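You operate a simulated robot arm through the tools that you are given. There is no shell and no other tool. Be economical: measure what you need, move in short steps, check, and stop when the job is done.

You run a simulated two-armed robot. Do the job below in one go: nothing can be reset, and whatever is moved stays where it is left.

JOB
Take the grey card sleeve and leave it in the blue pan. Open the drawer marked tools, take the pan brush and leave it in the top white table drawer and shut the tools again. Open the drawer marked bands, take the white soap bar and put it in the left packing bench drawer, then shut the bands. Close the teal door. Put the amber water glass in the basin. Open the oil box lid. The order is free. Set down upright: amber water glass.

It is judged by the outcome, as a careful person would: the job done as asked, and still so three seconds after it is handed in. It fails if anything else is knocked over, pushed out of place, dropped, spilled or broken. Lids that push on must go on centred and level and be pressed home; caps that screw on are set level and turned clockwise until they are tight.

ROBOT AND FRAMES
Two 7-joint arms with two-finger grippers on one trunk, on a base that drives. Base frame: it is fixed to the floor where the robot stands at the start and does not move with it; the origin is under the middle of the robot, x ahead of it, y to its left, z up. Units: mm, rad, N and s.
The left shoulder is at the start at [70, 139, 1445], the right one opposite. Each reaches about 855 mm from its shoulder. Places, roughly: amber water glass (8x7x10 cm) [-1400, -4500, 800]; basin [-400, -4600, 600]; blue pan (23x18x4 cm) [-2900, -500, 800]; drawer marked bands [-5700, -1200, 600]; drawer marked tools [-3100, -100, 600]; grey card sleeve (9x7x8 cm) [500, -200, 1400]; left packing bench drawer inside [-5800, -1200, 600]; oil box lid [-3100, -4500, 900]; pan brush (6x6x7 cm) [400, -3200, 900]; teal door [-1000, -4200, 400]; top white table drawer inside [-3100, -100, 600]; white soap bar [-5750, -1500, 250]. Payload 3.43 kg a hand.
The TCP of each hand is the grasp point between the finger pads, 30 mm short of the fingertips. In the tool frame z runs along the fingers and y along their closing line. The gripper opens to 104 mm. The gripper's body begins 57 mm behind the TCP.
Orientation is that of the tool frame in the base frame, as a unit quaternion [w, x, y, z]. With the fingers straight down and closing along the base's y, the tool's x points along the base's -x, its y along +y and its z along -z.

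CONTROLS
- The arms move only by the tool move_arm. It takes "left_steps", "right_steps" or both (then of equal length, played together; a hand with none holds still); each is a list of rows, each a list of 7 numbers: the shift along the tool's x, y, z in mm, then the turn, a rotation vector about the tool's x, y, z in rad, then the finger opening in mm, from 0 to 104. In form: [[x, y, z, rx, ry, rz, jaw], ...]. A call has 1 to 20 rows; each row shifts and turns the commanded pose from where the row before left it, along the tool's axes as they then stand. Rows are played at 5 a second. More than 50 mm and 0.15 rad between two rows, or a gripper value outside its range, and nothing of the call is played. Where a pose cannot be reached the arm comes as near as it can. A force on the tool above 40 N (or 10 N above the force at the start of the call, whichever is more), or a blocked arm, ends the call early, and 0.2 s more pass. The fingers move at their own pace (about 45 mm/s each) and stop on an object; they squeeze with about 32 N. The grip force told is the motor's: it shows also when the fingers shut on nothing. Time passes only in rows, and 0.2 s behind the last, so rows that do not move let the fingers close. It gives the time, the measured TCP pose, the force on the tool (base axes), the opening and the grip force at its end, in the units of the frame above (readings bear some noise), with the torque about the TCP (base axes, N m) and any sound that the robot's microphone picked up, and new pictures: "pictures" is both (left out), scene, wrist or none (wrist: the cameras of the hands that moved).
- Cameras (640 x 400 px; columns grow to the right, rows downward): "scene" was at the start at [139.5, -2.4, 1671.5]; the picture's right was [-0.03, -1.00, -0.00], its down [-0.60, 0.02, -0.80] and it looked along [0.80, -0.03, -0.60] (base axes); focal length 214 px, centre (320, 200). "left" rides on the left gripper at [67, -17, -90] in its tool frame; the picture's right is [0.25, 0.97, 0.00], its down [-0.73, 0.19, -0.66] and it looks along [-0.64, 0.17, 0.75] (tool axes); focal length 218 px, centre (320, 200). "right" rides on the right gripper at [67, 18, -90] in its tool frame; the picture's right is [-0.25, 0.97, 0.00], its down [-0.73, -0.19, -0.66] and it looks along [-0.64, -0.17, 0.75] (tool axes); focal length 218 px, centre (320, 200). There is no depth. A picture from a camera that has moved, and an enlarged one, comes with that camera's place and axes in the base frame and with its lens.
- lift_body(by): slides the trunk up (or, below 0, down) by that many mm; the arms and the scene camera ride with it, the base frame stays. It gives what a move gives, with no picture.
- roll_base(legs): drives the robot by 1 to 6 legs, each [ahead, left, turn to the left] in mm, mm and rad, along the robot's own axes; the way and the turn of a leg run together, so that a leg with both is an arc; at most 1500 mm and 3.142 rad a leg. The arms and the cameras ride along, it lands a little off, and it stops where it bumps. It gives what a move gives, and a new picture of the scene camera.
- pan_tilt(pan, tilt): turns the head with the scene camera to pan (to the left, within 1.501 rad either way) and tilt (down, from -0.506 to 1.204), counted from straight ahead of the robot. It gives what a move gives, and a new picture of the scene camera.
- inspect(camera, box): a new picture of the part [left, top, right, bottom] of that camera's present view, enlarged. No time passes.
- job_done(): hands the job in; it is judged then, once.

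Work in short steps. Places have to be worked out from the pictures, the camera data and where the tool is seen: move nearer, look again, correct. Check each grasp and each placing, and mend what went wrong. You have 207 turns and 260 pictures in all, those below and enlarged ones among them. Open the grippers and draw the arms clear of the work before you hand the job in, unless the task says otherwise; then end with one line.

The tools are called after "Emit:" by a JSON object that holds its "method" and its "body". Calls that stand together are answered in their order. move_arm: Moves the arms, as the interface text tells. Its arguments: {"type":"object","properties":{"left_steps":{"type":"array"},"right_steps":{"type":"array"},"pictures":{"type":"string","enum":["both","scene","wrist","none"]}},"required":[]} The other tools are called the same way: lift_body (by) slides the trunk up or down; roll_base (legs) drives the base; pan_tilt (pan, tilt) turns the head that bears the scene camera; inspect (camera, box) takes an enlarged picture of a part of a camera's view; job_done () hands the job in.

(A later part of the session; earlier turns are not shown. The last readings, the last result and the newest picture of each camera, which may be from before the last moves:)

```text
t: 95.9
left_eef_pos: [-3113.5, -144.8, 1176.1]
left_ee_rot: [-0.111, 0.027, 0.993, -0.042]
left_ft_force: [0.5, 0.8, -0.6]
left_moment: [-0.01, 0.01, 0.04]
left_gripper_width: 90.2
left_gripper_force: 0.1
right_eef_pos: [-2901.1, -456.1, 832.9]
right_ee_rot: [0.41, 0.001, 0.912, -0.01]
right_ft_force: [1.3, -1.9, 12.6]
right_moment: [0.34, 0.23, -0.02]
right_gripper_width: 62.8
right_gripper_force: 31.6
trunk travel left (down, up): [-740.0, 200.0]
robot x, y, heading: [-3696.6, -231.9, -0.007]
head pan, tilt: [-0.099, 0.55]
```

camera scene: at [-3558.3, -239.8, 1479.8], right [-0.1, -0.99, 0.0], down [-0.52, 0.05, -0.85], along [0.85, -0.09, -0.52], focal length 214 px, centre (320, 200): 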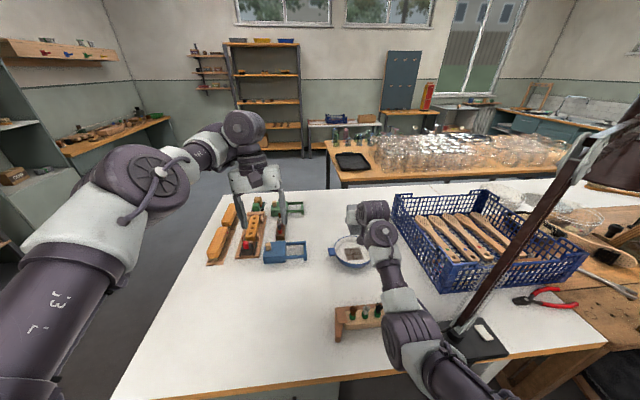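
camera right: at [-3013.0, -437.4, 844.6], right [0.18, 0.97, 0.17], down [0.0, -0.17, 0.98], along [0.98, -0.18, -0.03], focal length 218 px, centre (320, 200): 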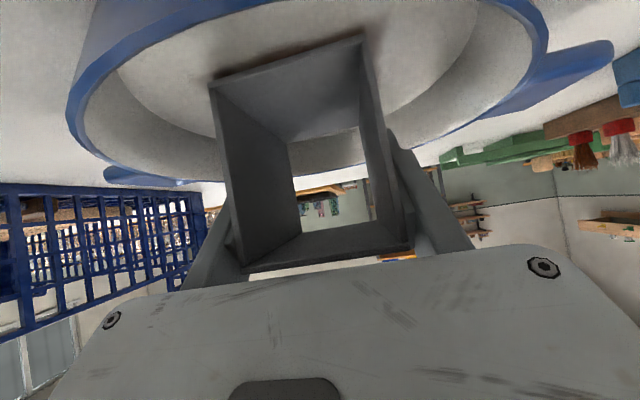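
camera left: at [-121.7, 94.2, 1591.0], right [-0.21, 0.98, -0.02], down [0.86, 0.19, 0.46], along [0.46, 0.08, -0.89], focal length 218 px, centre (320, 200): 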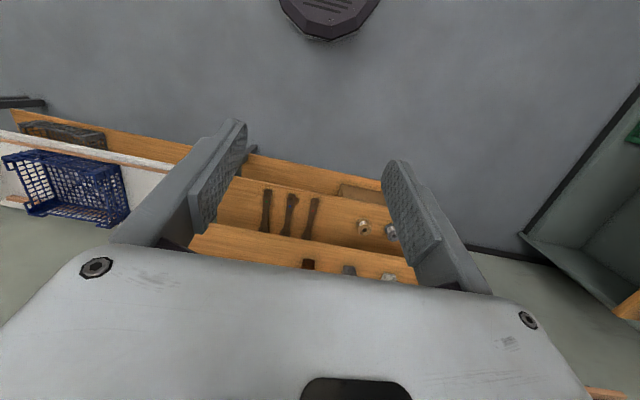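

Contact at 12.6 N. I release and back out along the fingers upward.

Emit:
{"method": "move_arm", "body": {"right_steps": [[0, 0, 0, 0, 0, 0, 70], [0, 0, 0, 0, 0, 0, 82], [0, 0, 0, 0, 0, 0, 82]], "pictures": "wrist"}}

Emit:
{"method": "inspect", "body": {"camera": "scene", "box": [290, 190, 450, 290]}}

```text
t: 96.7
left_eef_pos: [-3111.2, -144.6, 1176.3]
left_ee_rot: [-0.112, 0.027, 0.992, -0.041]
left_ft_force: [0.0, 0.4, 0.5]
left_moment: [0.04, 0.01, -0.03]
left_gripper_width: 90.0
left_gripper_force: 0.1
right_eef_pos: [-2902.0, -456.5, 828.1]
right_ee_rot: [0.407, 0.001, 0.913, -0.01]
right_ft_force: [0.2, -0.1, 0.0]
right_moment: [-0.02, -0.01, 0.02]
right_gripper_width: 82.1
right_gripper_force: 0.1
trunk travel left (down, up): [-740.0, 200.0]
robot x, y, heading: [-3699.1, -229.3, -0.001]
head pan, tilt: [-0.099, 0.55]
camera right: at [-3013.0, -437.1, 838.2], right [0.18, 0.97, 0.17], down [0.0, -0.17, 0.98], along [0.98, -0.18, -0.03], focal length 218 px, centre (320, 200)
```

right: 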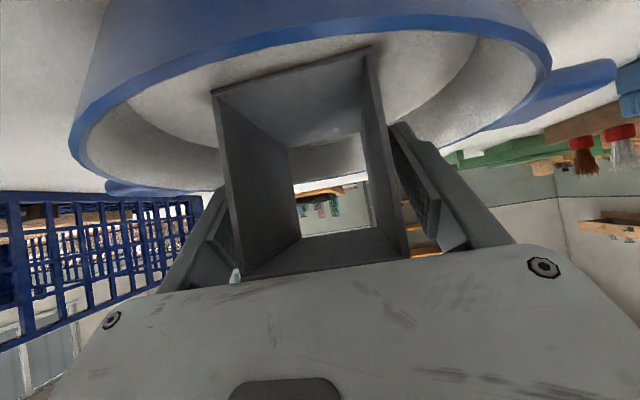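

```text
4.00 times, centred on (370, 240) of scene
camera zoom: at [-3557.1, -239.8, 1479.6], right [-0.1, -0.99, 0.0], down [-0.52, 0.05, -0.85], along [0.85, -0.09, -0.52], focal length 858 px, centre (120, 40)
```

zoom: 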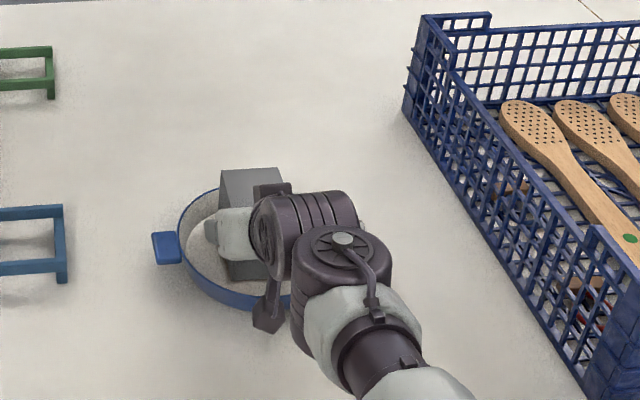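

Sleeve sits flat in the pan. I retract straight up, then back.

Emit:
{"method": "move_arm", "body": {"right_steps": [[-22.3, 0, -20, 0, 0, 0, 82], [-29.7, 0, -26.8, 0, 0, 0, 82], [-33.4, 0, -30, 0, 0, 0, 82], [-33.4, 0, -30, 0, 0, 0, 82], [26.8, 0, -29.7, 0, 0, 0, 82], [26.8, 0, -29.7, 0, 0, 0, 82], [26.8, 0, -29.7, 0, 0, 0, 82], [26.8, 0, -29.7, 0, 0, 0, 82], [26.8, 0, -29.7, 0, 0, 0, 82], [26.8, 0, -29.7, 0, 0, 0, 82], [26.8, 0, -29.7, 0, 0, 0, 82]], "pictures": "scene"}}

```text
t: 99.1
left_eef_pos: [-3113.8, -144.3, 1175.3]
left_ee_rot: [-0.111, 0.027, 0.993, -0.041]
left_ft_force: [0.2, -0.7, 0.9]
left_moment: [0.01, -0.01, 0.03]
left_gripper_width: 90.0
left_gripper_force: 0.1
right_eef_pos: [-3183.1, -449.2, 988.4]
right_ee_rot: [0.408, 0.001, 0.913, -0.01]
right_ft_force: [-0.6, -0.6, -0.1]
right_moment: [0.01, 0.0, -0.01]
right_gripper_width: 82.1
right_gripper_force: 0.2
trunk travel left (down, up): [-740.0, 200.0]
robot x, y, heading: [-3700.3, -232.4, -0.006]
head pan, tilt: [-0.099, 0.55]
camera scene: at [-3559.6, -239.8, 1480.0], right [-0.1, -0.99, 0.0], down [-0.52, 0.05, -0.85], along [0.85, -0.09, -0.52], focal length 214 px, centre (320, 200)
```

scene: 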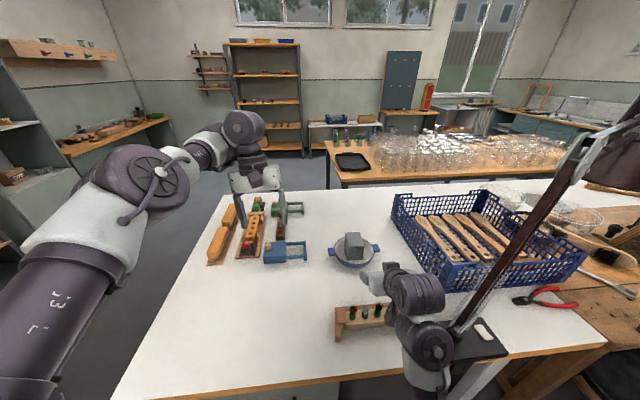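

The sleeve rests in the pan. Next I open the TOOLS drawer while here: back off, line the right hand up with the handle (about [-3320, -116, 592]) and lower the trunk.

Emit:
{"method": "roll_base", "body": {"legs": [[-450, 0, 0], [0, 300, 0]]}}

Emit:
{"method": "lift_body", "body": {"by": -480}}

Emit:
{"method": "pan_tilt", "body": {"pan": 0, "tilt": 0.5}}

```text
t: 103.4
left_eef_pos: [-3565.2, 148.1, 1175.4]
left_ee_rot: [-0.112, 0.029, 0.993, -0.04]
left_ft_force: [0.1, -0.2, 0.7]
left_moment: [0.01, 0.01, 0.01]
left_gripper_width: 89.8
left_gripper_force: 0.1
right_eef_pos: [-3634.8, -156.1, 987.5]
right_ee_rot: [0.407, 0.002, 0.914, -0.01]
right_ft_force: [0.7, -0.4, 0.7]
right_moment: [0.02, 0.0, 0.02]
right_gripper_width: 81.6
right_gripper_force: 0.1
trunk travel left (down, up): [-740.0, 200.0]
robot x, y, heading: [-4152.7, 67.1, -0.004]
head pan, tilt: [-0.099, 0.55]
camera scene: at [-4011.4, 54.4, 1479.7], right [-0.11, -0.99, 0.0], down [-0.52, 0.06, -0.85], along [0.85, -0.09, -0.52], focal length 214 px, centre (320, 200)
```

scene: 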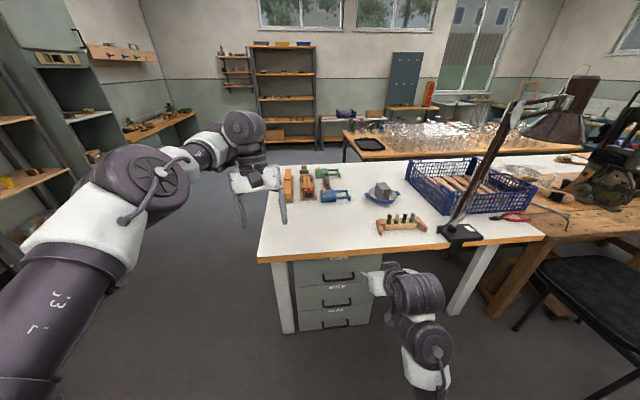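

```text
refused: -480 is not a number from -400 to 400
```

```text
t: 104.1
left_eef_pos: [-3565.3, 150.6, 1176.2]
left_ee_rot: [-0.113, 0.029, 0.992, -0.041]
left_ft_force: [0.0, 0.0, -0.5]
left_moment: [-0.02, 0.0, -0.03]
left_gripper_width: 89.9
left_gripper_force: 0.1
right_eef_pos: [-3635.1, -155.7, 987.6]
right_ee_rot: [0.407, 0.003, 0.913, -0.011]
right_ft_force: [0.1, -0.7, 0.3]
right_moment: [-0.02, -0.01, 0.01]
right_gripper_width: 81.9
right_gripper_force: 0.1
trunk travel left (down, up): [-740.0, 200.0]
robot x, y, heading: [-4156.6, 62.3, -0.01]
head pan, tilt: [0.0, 0.499]
camera scene: at [-4009.8, 65.0, 1484.3], right [-0.01, -1.0, 0.0], down [-0.48, 0.0, -0.88], along [0.88, -0.01, -0.48], focal length 214 px, centre (320, 200)
```

scene: 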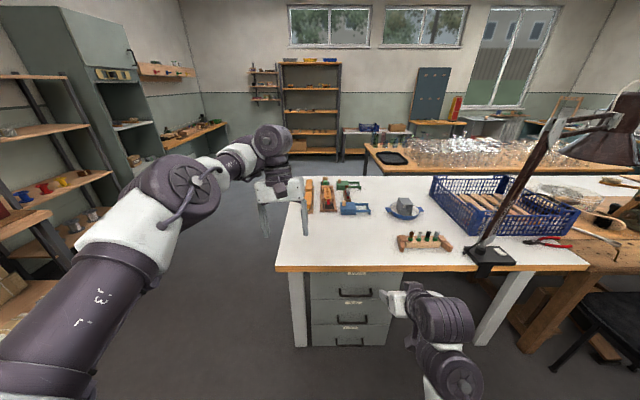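

I lower 400 mm, then turn the right hand to point straight ahead with its fingers closing vertically.

Emit:
{"method": "lift_body", "body": {"by": -400}}

Emit:
{"method": "move_arm", "body": {"right_steps": [[0, 0, 0, 0, -0.147, 0, 82], [0, 0, 0, 0, -0.147, 0, 82], [0, 0, 0, 0, -0.147, 0, 82], [0, 0, 0, 0, -0.147, 0, 82], [0, 0, 0, 0, -0.14, 0, 82], [0, 0, 0, 0, 0, 0.143, 82], [0, 0, 0, 0, 0, 0.143, 82], [0, 0, 0, 0, 0, 0.143, 82], [0, 0, 0, 0, 0, 0.143, 82], [0, 0, 0, 0, 0, 0.143, 82], [0, 0, 0, 0, 0, 0.143, 82], [0, 0, 0, 0, 0, 0.143, 82], [0, 0, 0, 0, 0, 0.143, 82], [0, 0, 0, 0, 0, 0.143, 82], [0, 0, 0, 0, 0, 0.143, 82], [0, 0, 0, 0, 0, 0.141, 82]], "pictures": "both"}}

```text
t: 107.9
left_eef_pos: [-3566.3, 149.3, 774.6]
left_ee_rot: [-0.111, 0.029, 0.993, -0.041]
left_ft_force: [0.1, 0.3, -0.1]
left_moment: [-0.02, -0.02, 0.01]
left_gripper_width: 89.9
left_gripper_force: 0.0
right_eef_pos: [-3635.2, -155.8, 586.6]
right_ee_rot: [0.407, 0.002, 0.913, -0.011]
right_ft_force: [0.3, 0.2, 0.3]
right_moment: [0.03, -0.01, -0.02]
right_gripper_width: 81.8
right_gripper_force: 0.2
trunk travel left (down, up): [-340.0, 600.0]
robot x, y, heading: [-4154.2, 66.2, -0.003]
head pan, tilt: [0.0, 0.499]
```

```text
t: 111.3
left_eef_pos: [-3565.0, 149.9, 775.2]
left_ee_rot: [-0.112, 0.028, 0.992, -0.042]
left_ft_force: [0.7, 0.1, 0.4]
left_moment: [0.02, 0.04, 0.0]
left_gripper_width: 90.0
left_gripper_force: 0.1
right_eef_pos: [-3634.1, -156.2, 588.3]
right_ee_rot: [0.505, 0.5, 0.503, 0.492]
right_ft_force: [-0.4, 0.5, 0.2]
right_moment: [-0.02, 0.03, -0.01]
right_gripper_width: 81.9
right_gripper_force: 0.0
trunk travel left (down, up): [-340.0, 600.0]
robot x, y, heading: [-4153.2, 62.0, -0.007]
head pan, tilt: [0.0, 0.499]
camera scene: at [-4009.9, 64.4, 1084.3], right [-0.01, -1.0, 0.0], down [-0.48, 0.0, -0.88], along [0.88, -0.01, -0.48], focal length 214 px, centre (320, 200)
camera right: at [-3724.5, -86.9, 604.7], right [0.0, -0.24, 0.97], down [-0.67, -0.72, -0.18], along [0.75, -0.65, -0.16], focal length 218 px, centre (320, 200)
```

scene: 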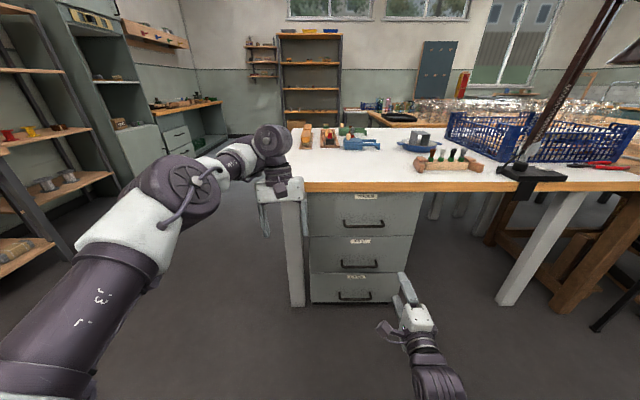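
right: 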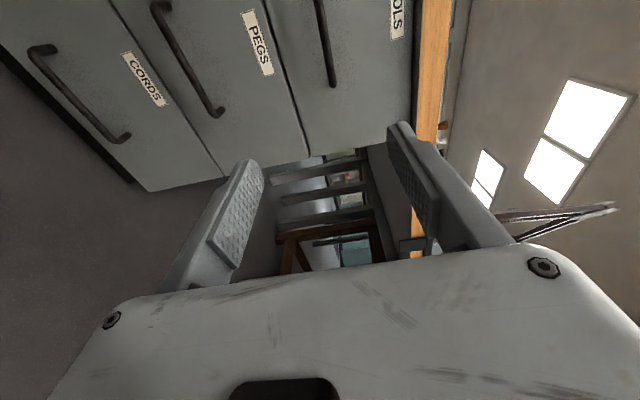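

The TOOLS handle bar is centred near [-3316, -115, 602]. I trim the hand to it and drive 200 mm closer.

Emit:
{"method": "move_arm", "body": {"right_steps": [[20.5, 7, 0, 0, 0, 0, 60], [20.5, 7, 0, 0, 0, 0, 60], [0, 0, 0, 0, 0, 0, 60]], "pictures": "none"}}

Emit:
{"method": "roll_base", "body": {"legs": [[200, 0, 0]]}}

Emit:
{"method": "inspect", "body": {"camera": "right", "box": [0, 0, 640, 400]}}

```text
t: 112.1
left_eef_pos: [-3565.7, 150.2, 774.9]
left_ee_rot: [-0.113, 0.028, 0.992, -0.042]
left_ft_force: [0.7, 0.5, -0.4]
left_moment: [0.02, -0.01, -0.02]
left_gripper_width: 90.1
left_gripper_force: 0.1
right_eef_pos: [-3634.4, -117.4, 601.1]
right_ee_rot: [0.506, 0.5, 0.502, 0.491]
right_ft_force: [-0.1, -0.2, -0.3]
right_moment: [-0.02, 0.04, 0.02]
right_gripper_width: 60.1
right_gripper_force: 0.1
trunk travel left (down, up): [-340.0, 600.0]
robot x, y, heading: [-4154.6, 61.6, -0.008]
head pan, tilt: [0.0, 0.499]
```

```text
t: 113.7
left_eef_pos: [-3372.8, 151.6, 774.2]
left_ee_rot: [-0.113, 0.026, 0.992, -0.042]
left_ft_force: [0.2, 0.3, -0.3]
left_moment: [0.0, 0.05, 0.02]
left_gripper_width: 90.2
left_gripper_force: 0.0
right_eef_pos: [-3441.5, -114.8, 600.6]
right_ee_rot: [0.505, 0.499, 0.504, 0.492]
right_ft_force: [0.3, 1.2, -0.3]
right_moment: [0.0, 0.0, 0.03]
right_gripper_width: 60.2
right_gripper_force: 0.1
trunk travel left (down, up): [-340.0, 600.0]
robot x, y, heading: [-3960.9, 63.0, 0.0]
head pan, tilt: [0.0, 0.499]
camera scene: at [-3816.8, 64.8, 1084.2], right [0.0, -1.0, 0.0], down [-0.48, 0.0, -0.88], along [0.88, 0.0, -0.48], focal length 214 px, centre (320, 200)
```

scene: 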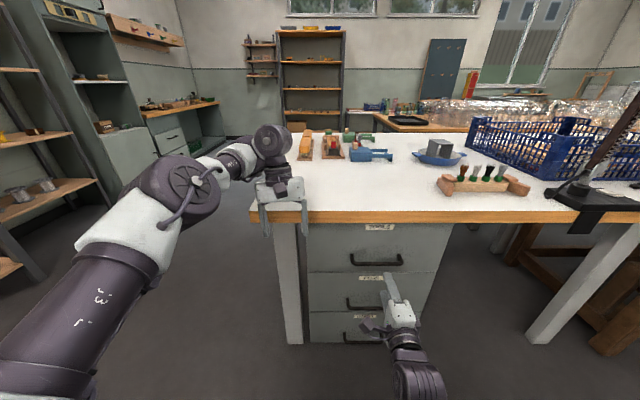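

```text
1.00 times, centred on (320, 200) of right (not enlarged: the box is as wide or as high as the picture)
camera zoom: at [-3530.2, -45.4, 617.1], right [0.0, -0.24, 0.97], down [-0.66, -0.73, -0.17], along [0.75, -0.64, -0.16], focal length 218 px, centre (320, 200)
```

zoom: 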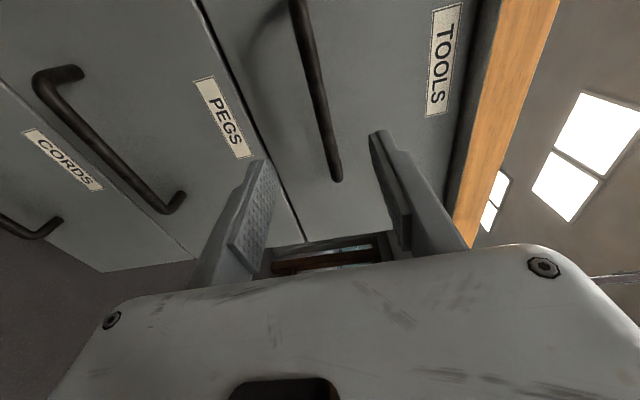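

Handle lines up vertically with the open fingers. I advance by arm 85 mm and look again.

Emit:
{"method": "move_arm", "body": {"right_steps": [[0, 0, 28, 0, 0, 0, 60], [0, 0, 28, 0, 0, 0, 60], [0, 0, 28, 0, 0, 0, 60], [0, 0, 0, 0, 0, 0, 60]], "pictures": "wrist"}}

Emit:
{"method": "inspect", "body": {"camera": "scene", "box": [310, 210, 470, 310]}}

```text
t: 114.7
left_eef_pos: [-3373.4, 152.7, 775.4]
left_ee_rot: [-0.112, 0.026, 0.992, -0.042]
left_ft_force: [0.2, -0.1, 0.7]
left_moment: [-0.02, -0.01, 0.03]
left_gripper_width: 90.1
left_gripper_force: 0.0
right_eef_pos: [-3358.9, -115.1, 600.7]
right_ee_rot: [0.506, 0.498, 0.503, 0.493]
right_ft_force: [0.2, -0.2, -0.5]
right_moment: [-0.02, 0.0, 0.03]
right_gripper_width: 60.2
right_gripper_force: 0.1
trunk travel left (down, up): [-340.0, 600.0]
robot x, y, heading: [-3960.4, 62.7, 0.0]
head pan, tilt: [0.0, 0.499]
camera right: at [-3447.9, -45.9, 617.0], right [0.0, -0.24, 0.97], down [-0.66, -0.73, -0.17], along [0.75, -0.64, -0.16], focal length 218 px, centre (320, 200)
```

right: 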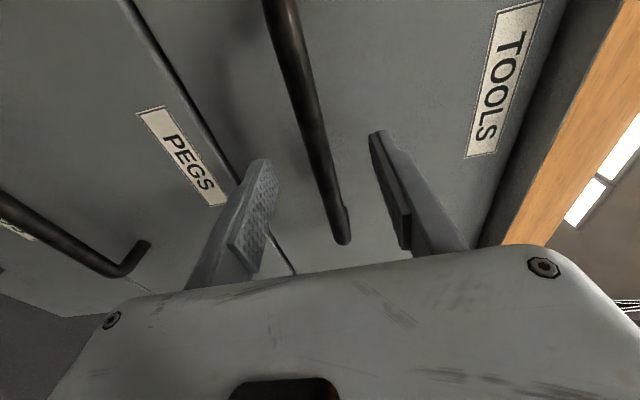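

```text
4.00 times, centred on (390, 260) of scene
camera zoom: at [-3817.7, 64.8, 1084.3], right [0.0, -1.0, 0.0], down [-0.48, 0.0, -0.88], along [0.88, 0.0, -0.48], focal length 858 px, centre (40, -40)
```

zoom: 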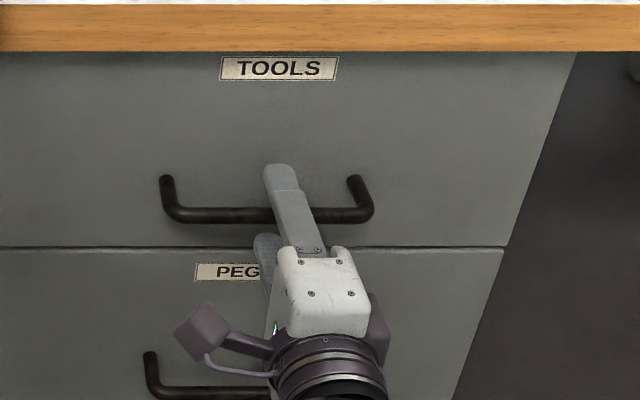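

The bar lies at x≈-3336 between the fingers. I advance 17 mm and close on it.

Emit:
{"method": "move_arm", "body": {"right_steps": [[0, 0, 17, 0, 0, 0, 60], [0, 0, 0, 0, 0, 0, 30], [0, 0, 0, 0, 0, 0, 5], [0, 0, 0, 0, 0, 0, 5], [0, 0, 0, 0, 0, 0, 5]], "pictures": "wrist"}}

```text
t: 115.9
left_eef_pos: [-3373.6, 152.2, 776.1]
left_ee_rot: [-0.112, 0.026, 0.993, -0.041]
left_ft_force: [0.2, -0.2, 0.1]
left_moment: [0.02, -0.02, 0.01]
left_gripper_width: 89.9
left_gripper_force: 0.0
right_eef_pos: [-3340.4, -114.9, 602.0]
right_ee_rot: [0.506, 0.497, 0.503, 0.494]
right_ft_force: [1.2, 0.0, 8.9]
right_moment: [0.76, 0.03, 0.11]
right_gripper_width: 12.8
right_gripper_force: 36.3
trunk travel left (down, up): [-340.0, 600.0]
robot x, y, heading: [-3959.8, 65.5, 0.003]
head pan, tilt: [0.0, 0.499]
camera right: at [-3431.1, -47.2, 618.9], right [0.0, -0.24, 0.97], down [-0.66, -0.73, -0.18], along [0.75, -0.64, -0.16], focal length 218 px, centre (320, 200)
```

right: 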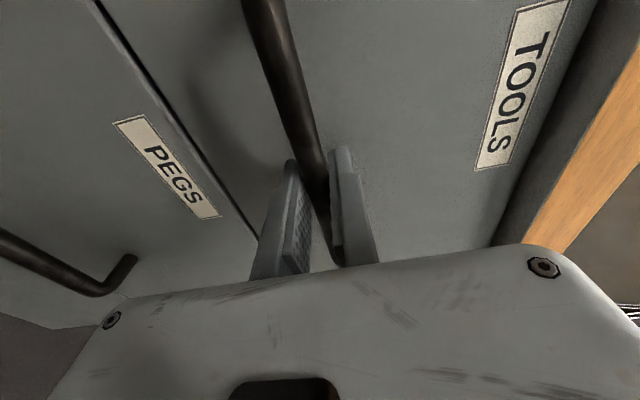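

Gripped (12.8 mm). I pull the drawer by backing the base.

Emit:
{"method": "roll_base", "body": {"legs": [[-260, 0, 0]]}}

```text
t: 117.7
left_eef_pos: [-3633.8, 152.9, 775.7]
left_ee_rot: [-0.112, 0.027, 0.993, -0.041]
left_ft_force: [-0.6, -0.4, -0.1]
left_moment: [0.0, 0.0, 0.0]
left_gripper_width: 90.1
left_gripper_force: 0.1
right_eef_pos: [-3601.4, -115.3, 603.9]
right_ee_rot: [0.506, 0.498, 0.503, 0.493]
right_ft_force: [-0.7, 6.5, 15.1]
right_moment: [0.96, -0.02, 0.32]
right_gripper_width: 12.7
right_gripper_force: 45.1
trunk travel left (down, up): [-340.0, 600.0]
robot x, y, heading: [-4223.4, 62.5, -0.0]
head pan, tilt: [0.0, 0.499]
camera scene: at [-4078.9, 65.7, 1084.7], right [0.0, -1.0, 0.0], down [-0.48, 0.0, -0.88], along [0.88, 0.0, -0.48], focal length 214 px, centre (320, 200)
```

scene: 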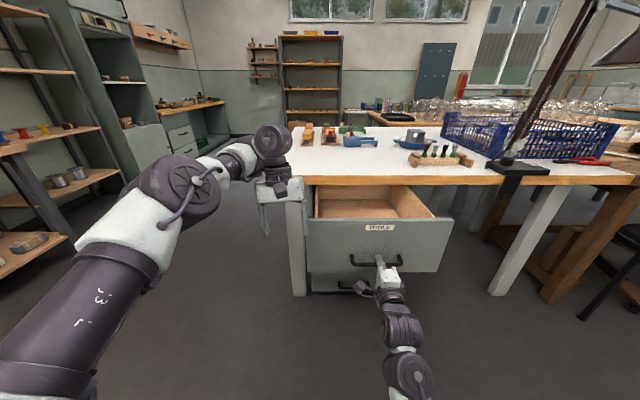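

The drawer is open 260 mm and empty in front. I release the handle and back off.

Emit:
{"method": "move_arm", "body": {"right_steps": [[0, 0, 0, 0, 0, 0, 50], [0, 0, 0, 0, 0, 0, 50], [0, 0, -40, 0, 0, 0, 60], [0, 0, -40, 0, 0, 0, 60]], "pictures": "none"}}

Emit:
{"method": "roll_base", "body": {"legs": [[-350, 0, 0], [0, 0, 2.4]]}}

Emit:
{"method": "pan_tilt", "body": {"pan": 0.2, "tilt": 0.5}}

```text
t: 118.7
left_eef_pos: [-3632.0, 150.9, 775.9]
left_ee_rot: [-0.113, 0.027, 0.992, -0.041]
left_ft_force: [0.1, -0.4, 0.0]
left_moment: [0.0, -0.01, -0.02]
left_gripper_width: 89.7
left_gripper_force: 0.0
right_eef_pos: [-3683.9, -116.4, 602.2]
right_ee_rot: [0.505, 0.499, 0.503, 0.493]
right_ft_force: [-0.8, 0.0, -0.3]
right_moment: [-0.03, 0.0, -0.04]
right_gripper_width: 60.0
right_gripper_force: 0.0
trunk travel left (down, up): [-340.0, 600.0]
robot x, y, heading: [-4220.7, 64.3, -0.0]
head pan, tilt: [0.0, 0.499]
```

```text
t: 126.7
left_eef_pos: [-5058.4, 408.1, 774.3]
left_ee_rot: [0.003, 0.911, -0.394, 0.118]
left_ft_force: [1.0, -0.2, -0.8]
left_moment: [0.0, -0.03, -0.01]
left_gripper_width: 89.9
left_gripper_force: 0.1
right_eef_pos: [-4836.7, 566.4, 601.9]
right_ee_rot: [-0.269, -0.283, 0.65, 0.652]
right_ft_force: [-0.9, 0.4, -0.4]
right_moment: [0.0, 0.02, -0.02]
right_gripper_width: 60.2
right_gripper_force: 0.0
trunk travel left (down, up): [-340.0, 600.0]
robot x, y, heading: [-4571.0, 63.6, 2.379]
head pan, tilt: [0.0, 0.499]
camera scene: at [-4673.3, 164.0, 1084.3], right [0.69, 0.72, 0.0], down [0.35, -0.33, -0.88], along [-0.63, 0.61, -0.48], focal length 214 px, centre (320, 200)
```

scene: 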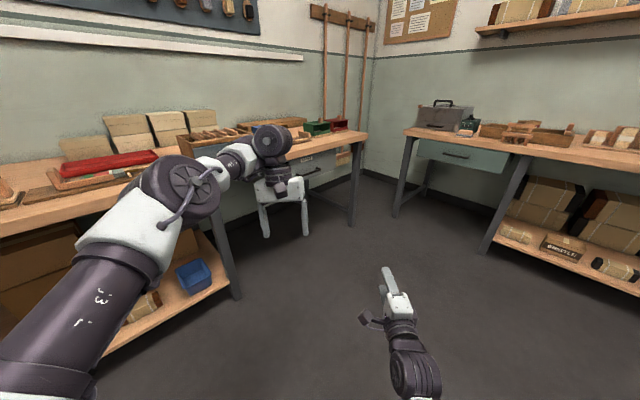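

```text
t: 127.4
left_eef_pos: [-5059.7, 408.6, 776.2]
left_ee_rot: [0.003, 0.912, -0.393, 0.119]
left_ft_force: [-0.3, -0.5, -1.0]
left_moment: [-0.04, -0.01, -0.03]
left_gripper_width: 89.9
left_gripper_force: 0.1
right_eef_pos: [-4838.9, 566.7, 602.9]
right_ee_rot: [-0.27, -0.282, 0.649, 0.652]
right_ft_force: [0.3, 1.0, 0.0]
right_moment: [0.02, -0.02, 0.02]
right_gripper_width: 60.2
right_gripper_force: 0.0
trunk travel left (down, up): [-340.0, 600.0]
robot x, y, heading: [-4572.6, 65.4, 2.38]
head pan, tilt: [0.201, 0.499]
camera scene: at [-4684.5, 149.7, 1084.3], right [0.53, 0.85, 0.0], down [0.4, -0.26, -0.88], along [-0.74, 0.47, -0.48], focal length 214 px, centre (320, 200)
```

scene: 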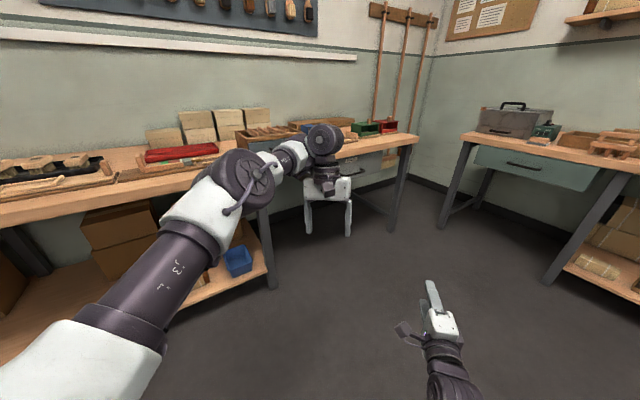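

I turn to face the -x wall and drive to the packing bench.

Emit:
{"method": "roll_base", "body": {"legs": [[0, 0, 0.76], [0, 1250, 0]]}}

Emit:
{"method": "pan_tilt", "body": {"pan": 0.0, "tilt": 0.6}}

```text
t: 135.7
left_eef_pos: [-5155.2, -1281.5, 773.8]
left_ee_rot: [-0.042, 0.993, -0.022, 0.111]
left_ft_force: [-0.5, -0.1, 0.5]
left_moment: [-0.01, 0.0, 0.01]
left_gripper_width: 90.3
left_gripper_force: 0.1
right_eef_pos: [-5108.2, -1014.6, 601.6]
right_ee_rot: [0.496, 0.506, -0.496, -0.502]
right_ft_force: [0.0, -0.6, -0.6]
right_moment: [0.0, 0.01, 0.01]
right_gripper_width: 60.1
right_gripper_force: 0.0
trunk travel left (down, up): [-340.0, 600.0]
robot x, y, heading: [-4570.6, -1186.6, -3.131]
head pan, tilt: [0.201, 0.499]
camera scene: at [-4704.6, -1205.8, 1084.3], right [-0.21, 0.98, 0.0], down [0.47, 0.1, -0.88], along [-0.86, -0.18, -0.48], focal length 214 px, centre (320, 200)
```

scene: 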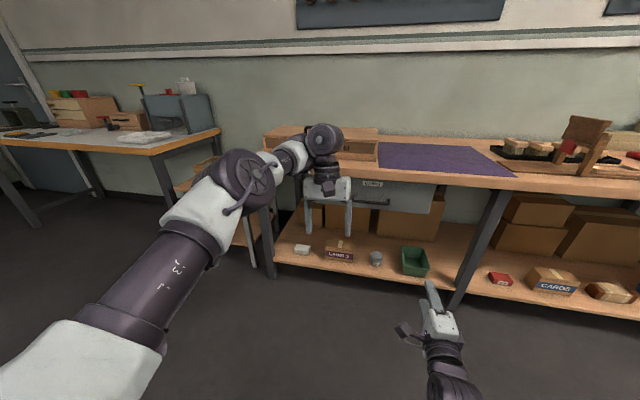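

```text
t: 136.4
left_eef_pos: [-5154.7, -1280.4, 774.4]
left_ee_rot: [-0.042, 0.993, -0.021, 0.112]
left_ft_force: [0.5, 1.3, 0.3]
left_moment: [-0.01, 0.02, 0.0]
left_gripper_width: 90.0
left_gripper_force: 0.1
right_eef_pos: [-5106.7, -1013.1, 602.1]
right_ee_rot: [0.496, 0.506, -0.496, -0.502]
right_ft_force: [0.3, -0.2, 0.0]
right_moment: [-0.02, 0.0, 0.02]
right_gripper_width: 60.0
right_gripper_force: 0.1
trunk travel left (down, up): [-340.0, 600.0]
robot x, y, heading: [-4563.9, -1189.8, -3.132]
head pan, tilt: [0.0, 0.6]
camera scene: at [-4704.0, -1187.6, 1075.2], right [-0.01, 1.0, 0.0], down [0.56, 0.01, -0.83], along [-0.83, -0.01, -0.56], focal length 214 px, centre (320, 200)
```

scene: 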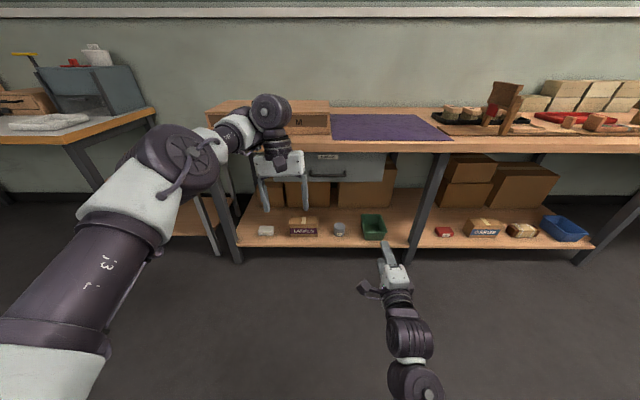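

I look closer at the drawer and the white soap on the low shelf.

Emit:
{"method": "inspect", "body": {"camera": "scene", "box": [220, 130, 460, 280]}}

Emit:
{"method": "inspect", "body": {"camera": "right", "box": [0, 0, 640, 400]}}

```text
2.67 times, centred on (340, 205) of scene
camera zoom: at [-4704.0, -1187.6, 1075.2], right [-0.01, 1.0, 0.0], down [0.56, 0.01, -0.83], along [-0.83, -0.01, -0.56], focal length 572 px, centre (267, 187)
```

zoom: 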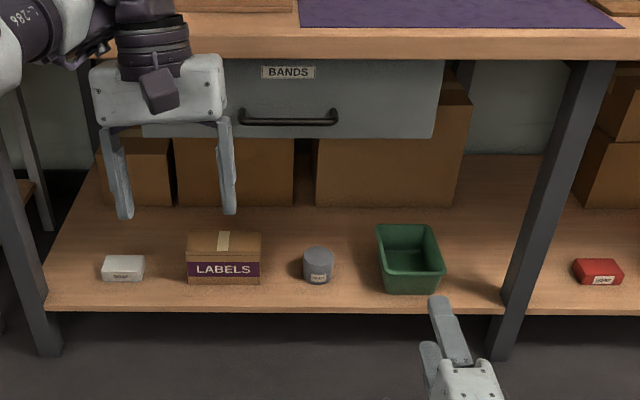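

```text
1.00 times, centred on (320, 200) of right (not enlarged: the box is as wide or as high as the picture)
camera zoom: at [-5018.3, -1080.0, 618.7], right [0.0, 0.24, 0.97], down [0.65, 0.74, -0.18], along [-0.76, 0.64, -0.16], focal length 218 px, centre (320, 200)
```

zoom: 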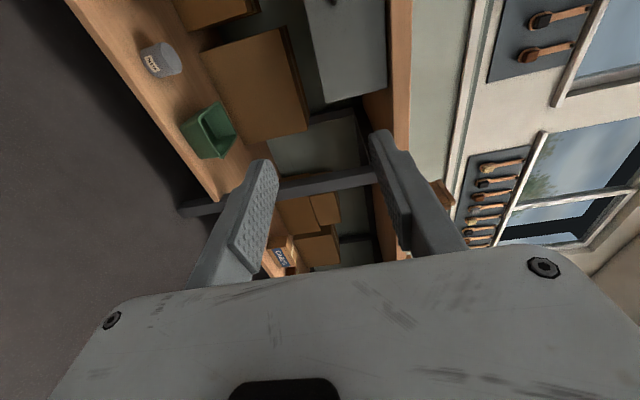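

BANDS drawer handle is near [-5560, -1162, 632]; the soap sits at about [-5660, -1518], 93 mm wide. I line the right hand up with the handle first.

Emit:
{"method": "roll_base", "body": {"legs": [[200, 148, 0]]}}

Emit:
{"method": "move_arm", "body": {"right_steps": [[0, 15, 20, 0, 0, 0, 60], [0, 15, 20, 0, 0, 0, 60], [0, 0, 0, 0, 0, 0, 60]], "pictures": "both"}}

```text
t: 138.3
left_eef_pos: [-5352.4, -1429.7, 775.5]
left_ee_rot: [-0.042, 0.992, -0.023, 0.113]
left_ft_force: [0.6, 0.6, -0.8]
left_moment: [-0.01, -0.03, -0.03]
left_gripper_width: 90.3
left_gripper_force: 0.2
right_eef_pos: [-5304.4, -1161.9, 601.0]
right_ee_rot: [0.495, 0.506, -0.496, -0.503]
right_ft_force: [-0.3, -0.9, -0.3]
right_moment: [0.01, 0.03, -0.03]
right_gripper_width: 59.7
right_gripper_force: 0.2
trunk travel left (down, up): [-340.0, 600.0]
robot x, y, heading: [-4764.0, -1337.8, -3.139]
head pan, tilt: [0.0, 0.6]
camera scene: at [-4902.0, -1337.9, 1075.1], right [-0.01, 1.0, 0.0], down [0.57, 0.0, -0.82], along [-0.82, -0.01, -0.57], focal length 214 px, centre (320, 200)
```

scene: 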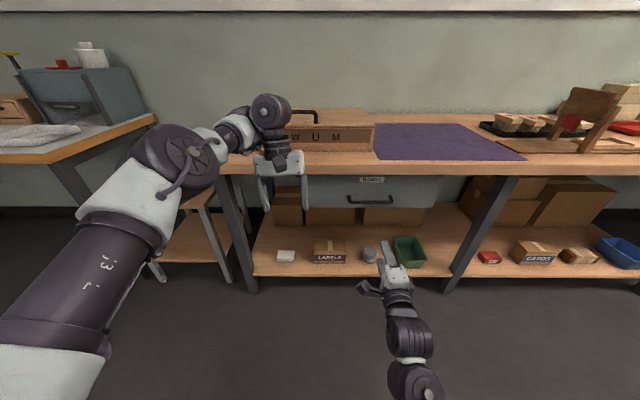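

```text
t: 139.1
left_eef_pos: [-5352.2, -1429.4, 775.0]
left_ee_rot: [-0.042, 0.993, -0.023, 0.112]
left_ft_force: [-0.7, -0.1, -0.6]
left_moment: [0.02, 0.0, 0.02]
left_gripper_width: 89.8
left_gripper_force: 0.1
right_eef_pos: [-5344.7, -1161.2, 633.0]
right_ee_rot: [0.495, 0.505, -0.496, -0.504]
right_ft_force: [0.7, 0.5, 0.0]
right_moment: [-0.03, -0.02, 0.04]
right_gripper_width: 59.9
right_gripper_force: 0.0
trunk travel left (down, up): [-340.0, 600.0]
robot x, y, heading: [-4762.3, -1337.7, -3.137]
head pan, tilt: [0.0, 0.6]
camera scene: at [-4901.4, -1337.5, 1075.2], right [-0.01, 1.0, 0.0], down [0.57, 0.0, -0.82], along [-0.82, -0.01, -0.57], focal length 214 px, centre (320, 200)
camera right: at [-5255.3, -1227.9, 649.4], right [0.0, 0.24, 0.97], down [0.66, 0.73, -0.18], along [-0.75, 0.64, -0.16], focal length 218 px, centre (320, 200)
```

scene: 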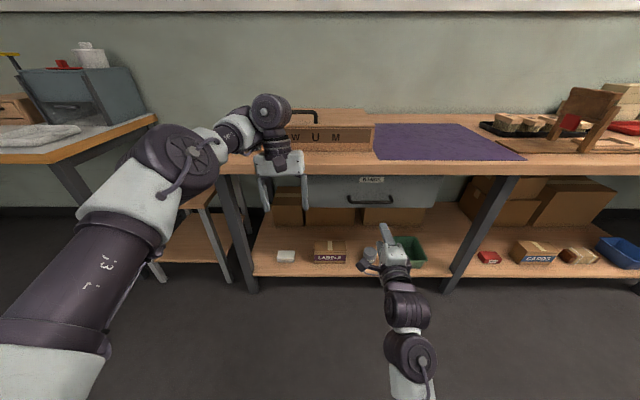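
right: 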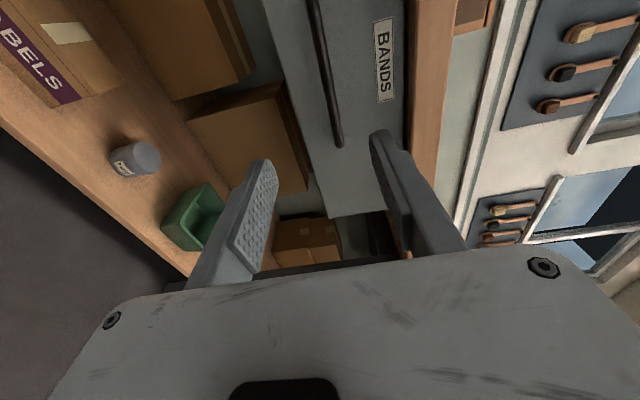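

Handle bar at x≈-5546, z≈631, centred y -1160: aligned. I drive 100 mm and reach 70 more, then check.

Emit:
{"method": "roll_base", "body": {"legs": [[100, 0, 0]]}}

Emit:
{"method": "move_arm", "body": {"right_steps": [[0, 0, 25, 0, 0, 0, 60], [0, 0, 25, 0, 0, 0, 60], [0, 0, 20, 0, 0, 0, 60], [0, 0, 0, 0, 0, 0, 60]], "pictures": "wrist"}}

Emit:
{"method": "inspect", "body": {"camera": "scene", "box": [320, 140, 480, 240]}}

```text
t: 140.2
left_eef_pos: [-5455.0, -1429.8, 774.3]
left_ee_rot: [-0.043, 0.992, -0.023, 0.113]
left_ft_force: [-0.6, 0.0, 0.4]
left_moment: [-0.01, -0.03, -0.01]
left_gripper_width: 89.8
left_gripper_force: 0.0
right_eef_pos: [-5446.1, -1160.3, 632.2]
right_ee_rot: [0.494, 0.505, -0.497, -0.503]
right_ft_force: [-0.7, -0.3, 0.2]
right_moment: [0.01, -0.03, 0.01]
right_gripper_width: 60.3
right_gripper_force: 0.0
trunk travel left (down, up): [-340.0, 600.0]
robot x, y, heading: [-4866.2, -1337.3, -3.133]
head pan, tilt: [0.0, 0.6]
camera scene: at [-5003.6, -1338.0, 1075.0], right [-0.01, 1.0, 0.0], down [0.57, 0.0, -0.82], along [-0.82, 0.0, -0.57], focal length 214 px, centre (320, 200)
```

scene: 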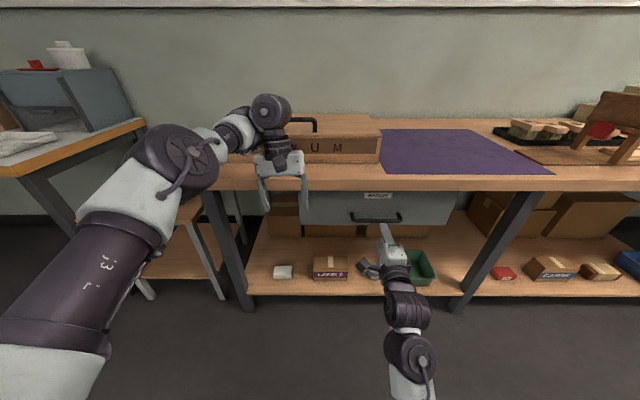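

```text
t: 141.2
left_eef_pos: [-5453.7, -1430.2, 775.4]
left_ee_rot: [-0.042, 0.993, -0.023, 0.112]
left_ft_force: [0.3, 0.3, 0.4]
left_moment: [-0.01, 0.0, 0.02]
left_gripper_width: 90.0
left_gripper_force: 0.2
right_eef_pos: [-5516.1, -1160.5, 632.3]
right_ee_rot: [0.495, 0.505, -0.497, -0.503]
right_ft_force: [-0.4, 0.4, 0.3]
right_moment: [0.01, -0.01, 0.0]
right_gripper_width: 60.1
right_gripper_force: 0.0
trunk travel left (down, up): [-340.0, 600.0]
robot x, y, heading: [-4866.3, -1340.8, -3.133]
head pan, tilt: [0.0, 0.6]
camera right: at [-5426.6, -1227.5, 648.2], right [0.0, 0.24, 0.97], down [0.66, 0.73, -0.18], along [-0.75, 0.64, -0.16], focal length 218 px, centre (320, 200)
```

right: 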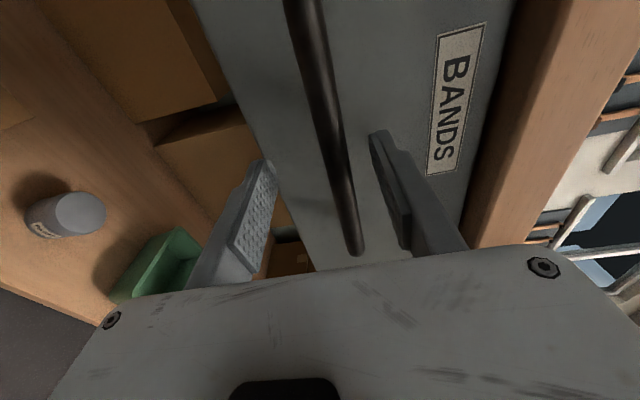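

```text
4.00 times, centred on (400, 190) of scene
camera zoom: at [-5002.4, -1338.0, 1075.2], right [-0.01, 1.0, 0.0], down [0.57, 0.0, -0.82], along [-0.82, 0.0, -0.57], focal length 858 px, centre (0, 240)
```

zoom: 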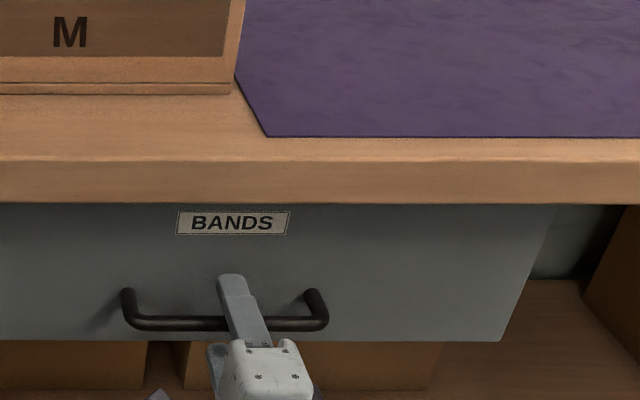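

Bar is between the fingers; I advance 14 mm and close.

Emit:
{"method": "move_arm", "body": {"right_steps": [[0, -2, 14, 0, 0, 0, 60], [0, 0, 0, 0, 0, 0, 30], [0, 0, 0, 0, 0, 0, 5], [0, 0, 0, 0, 0, 0, 5], [0, 0, 0, 0, 0, 0, 5]], "pictures": "none"}}

```text
t: 142.4
left_eef_pos: [-5450.0, -1430.1, 777.7]
left_ee_rot: [-0.042, 0.993, -0.024, 0.109]
left_ft_force: [0.0, 0.8, 0.5]
left_moment: [-0.03, 0.04, 0.01]
left_gripper_width: 89.9
left_gripper_force: 0.1
right_eef_pos: [-5527.0, -1161.2, 636.2]
right_ee_rot: [-0.498, -0.501, 0.493, 0.508]
right_ft_force: [-0.2, 2.9, 31.7]
right_moment: [-0.41, -0.29, 0.07]
right_gripper_width: 23.2
right_gripper_force: 15.9
trunk travel left (down, up): [-340.0, 600.0]
robot x, y, heading: [-4867.8, -1338.9, -3.137]
head pan, tilt: [0.0, 0.6]
```

The bar is a little below centre; I lower the hand 6 mm while closing.

Emit:
{"method": "move_arm", "body": {"right_steps": [[0, -5, 0, 0, 0, 0, 5], [0, -4, 0, 0, 0, 0, 5], [0, 0, 0, 0, 0, 0, 5]], "pictures": "none"}}

```text
t: 143.0
left_eef_pos: [-5452.4, -1429.3, 774.4]
left_ee_rot: [-0.041, 0.993, -0.024, 0.112]
left_ft_force: [-0.4, -0.5, -1.4]
left_moment: [0.03, -0.03, 0.0]
left_gripper_width: 89.8
left_gripper_force: 0.0
right_eef_pos: [-5527.8, -1160.5, 638.9]
right_ee_rot: [-0.503, -0.495, 0.488, 0.515]
right_ft_force: [-1.2, 1.6, 26.6]
right_moment: [-0.33, -0.31, 0.11]
right_gripper_width: 20.7
right_gripper_force: 13.8
trunk travel left (down, up): [-340.0, 600.0]
robot x, y, heading: [-4864.3, -1340.0, -3.135]
head pan, tilt: [0.0, 0.6]
stopped in row 2 (right hand): the force on the tool passed its limit at 43 N (the readings are from after the stop); the commanded pose is now the measured one
```

Something is off; I look.

Emit:
{"method": "inspect", "body": {"camera": "right", "box": [160, 60, 480, 260]}}

Emit:
{"method": "inspect", "body": {"camera": "scene", "box": [320, 140, 480, 240]}}

```text
2.00 times, centred on (320, 160) of right
camera zoom: at [-5438.3, -1227.7, 652.3], right [0.04, 0.24, 0.97], down [0.65, 0.73, -0.2], along [-0.76, 0.64, -0.13], focal length 436 px, centre (320, 280)
```

zoom: 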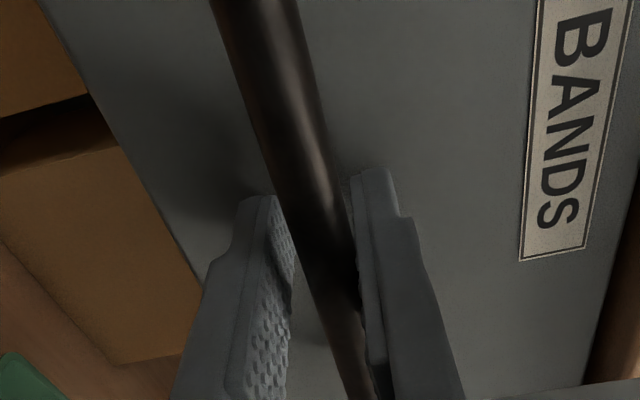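

```text
4.00 times, centred on (400, 190) of scene
camera zoom: at [-5000.3, -1338.6, 1075.3], right [-0.01, 1.0, 0.0], down [0.56, 0.0, -0.83], along [-0.83, 0.0, -0.56], focal length 858 px, centre (0, 240)
```

zoom: 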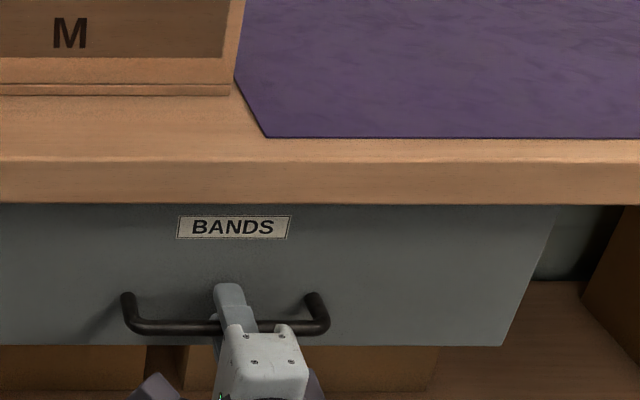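

The bar sits against the upper finger, so the hand must go up instead. I raise it 8 mm while closing.

Emit:
{"method": "move_arm", "body": {"right_steps": [[0, 4, 0, 0, 0, 0, 22], [0, 4, 0, 0, 0, 0, 22], [0, 0, 0, 0, 0, 0, 5], [0, 0, 0, 0, 0, 0, 5]], "pictures": "wrist"}}

```text
t: 144.0
left_eef_pos: [-5452.4, -1430.0, 776.2]
left_ee_rot: [-0.042, 0.993, -0.024, 0.111]
left_ft_force: [0.4, 0.5, -0.5]
left_moment: [-0.01, -0.01, 0.02]
left_gripper_width: 90.3
left_gripper_force: 0.0
right_eef_pos: [-5528.8, -1160.6, 642.3]
right_ee_rot: [-0.501, -0.498, 0.491, 0.511]
right_ft_force: [-0.3, 0.2, 17.9]
right_moment: [-0.18, -0.19, 0.09]
right_gripper_width: 15.6
right_gripper_force: 8.8
trunk travel left (down, up): [-340.0, 600.0]
robot x, y, heading: [-4866.2, -1340.2, -3.139]
head pan, tilt: [0.0, 0.6]
camera right: at [-5437.9, -1227.7, 655.7], right [0.02, 0.24, 0.97], down [0.66, 0.73, -0.19], along [-0.76, 0.64, -0.14], focal length 218 px, centre (320, 200)
```

right: 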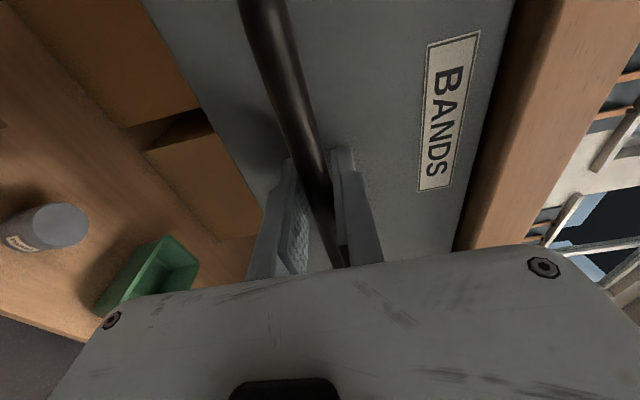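

Better; a little more upward and it should close fully.

Emit:
{"method": "move_arm", "body": {"right_steps": [[0, 3, 0, 0, 0, 0, 5], [0, 1, 0, 0, 0, 0, 5], [0, 0, 0, 0, 0, 0, 5]], "pictures": "none"}}

```text
t: 144.8
left_eef_pos: [-5453.4, -1430.7, 775.9]
left_ee_rot: [-0.041, 0.993, -0.023, 0.11]
left_ft_force: [0.1, -0.5, 0.4]
left_moment: [0.03, 0.03, 0.0]
left_gripper_width: 90.0
left_gripper_force: 0.1
right_eef_pos: [-5527.6, -1160.5, 644.3]
right_ee_rot: [-0.499, -0.499, 0.492, 0.509]
right_ft_force: [1.1, -3.2, 11.0]
right_moment: [-0.78, -0.18, -0.01]
right_gripper_width: 12.9
right_gripper_force: 37.7
trunk travel left (down, up): [-340.0, 600.0]
robot x, y, heading: [-4865.3, -1337.3, -3.136]
head pan, tilt: [0.0, 0.6]
```

Gripped at 12.9 mm. I pull the BANDS drawer open by backing the base 250 mm.

Emit:
{"method": "roll_base", "body": {"legs": [[-250, 0, 0]]}}

```text
t: 146.7
left_eef_pos: [-5191.0, -1429.7, 775.7]
left_ee_rot: [-0.043, 0.993, -0.024, 0.111]
left_ft_force: [-0.8, 1.3, 0.0]
left_moment: [-0.03, -0.03, -0.05]
left_gripper_width: 90.1
left_gripper_force: 0.1
right_eef_pos: [-5266.6, -1159.8, 642.3]
right_ee_rot: [-0.499, -0.5, 0.491, 0.51]
right_ft_force: [0.7, -11.5, 5.0]
right_moment: [-0.99, -0.02, 0.12]
right_gripper_width: 12.5
right_gripper_force: 44.9
trunk travel left (down, up): [-340.0, 600.0]
robot x, y, heading: [-4603.4, -1337.5, -3.135]
head pan, tilt: [0.0, 0.6]
camera scene: at [-4739.9, -1337.8, 1075.3], right [-0.01, 1.0, 0.0], down [0.56, 0.0, -0.83], along [-0.83, 0.0, -0.56], focal length 214 px, centre (320, 200)
```

scene: 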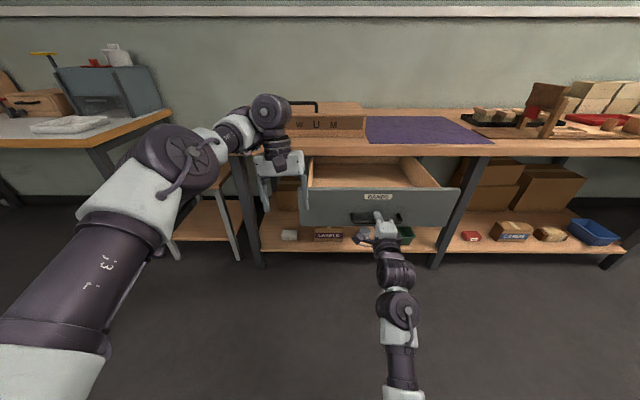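

Drawer open 260 mm. I release the handle and back the right hand off, and bring the left hand up and in, out of the way.

Emit:
{"method": "move_arm", "body": {"left_steps": [[8.8, -3.5, -38.9, 0, 0, 0, 90], [8.8, -3.5, -38.9, 0, 0, 0, 90], [8.8, -3.5, -38.9, 0, 0, 0, 90], [8.8, -3.5, -38.9, 0, 0, 0, 90], [8.8, -3.5, -38.9, 0, 0, 0, 90], [8.8, -3.5, -38.9, 0, 0, 0, 90], [39, -1.8, 9, 0, 0, 0, 90], [39, -1.8, 9, 0, 0, 0, 90], [39, -1.8, 9, 0, 0, 0, 90], [39, -1.8, 9, 0, 0, 0, 90], [39, -1.8, 9, 0, 0, 0, 90], [39, -1.8, 9, 0, 0, 0, 90]], "right_steps": [[0, 0, 0, 0, 0, 0, 50], [0, 0, 0, 0, 0, 0, 50], [0, 0, -40, 0, 0, 0, 60], [0, 0, -40, 0, 0, 0, 60], [0, 0, 0, 0, 0, 0, 100], [0, 0, 0, 0, 0, 0, 100], [0, 0, 0, 0, 0, 0, 100], [0, 0, 0, 0, 0, 0, 100], [0, 0, 0, 0, 0, 0, 100], [0, 0, 0, 0, 0, 0, 100], [0, 0, 0, 0, 0, 0, 100], [0, 0, 0, 0, 0, 0, 100]], "pictures": "scene"}}

```text
t: 149.3
left_eef_pos: [-4920.8, -1431.4, 995.7]
left_ee_rot: [-0.042, 0.992, -0.024, 0.112]
left_ft_force: [0.1, -0.1, 0.4]
left_moment: [0.03, 0.06, -0.02]
left_gripper_width: 90.1
left_gripper_force: 0.0
left hand out of reach, approached as far as the arm can: row 3, 4, 5, 6, 11, 12
right_eef_pos: [-5185.5, -1157.9, 644.4]
right_ee_rot: [-0.498, -0.501, 0.49, 0.51]
right_ft_force: [0.4, 0.1, 0.7]
right_moment: [-0.05, -0.03, -0.01]
right_gripper_width: 99.8
right_gripper_force: 0.1
trunk travel left (down, up): [-340.0, 600.0]
robot x, y, heading: [-4604.1, -1335.1, -3.138]
head pan, tilt: [0.0, 0.6]
camera scene: at [-4738.6, -1338.3, 1075.6], right [-0.01, 1.0, 0.0], down [0.56, 0.0, -0.83], along [-0.83, 0.0, -0.56], focal length 214 px, centre (320, 200)
```

scene: 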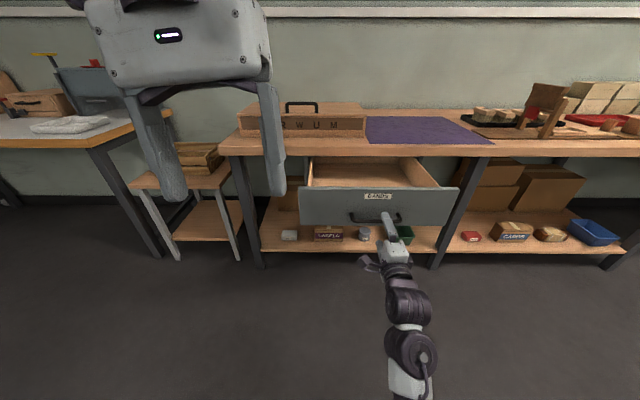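

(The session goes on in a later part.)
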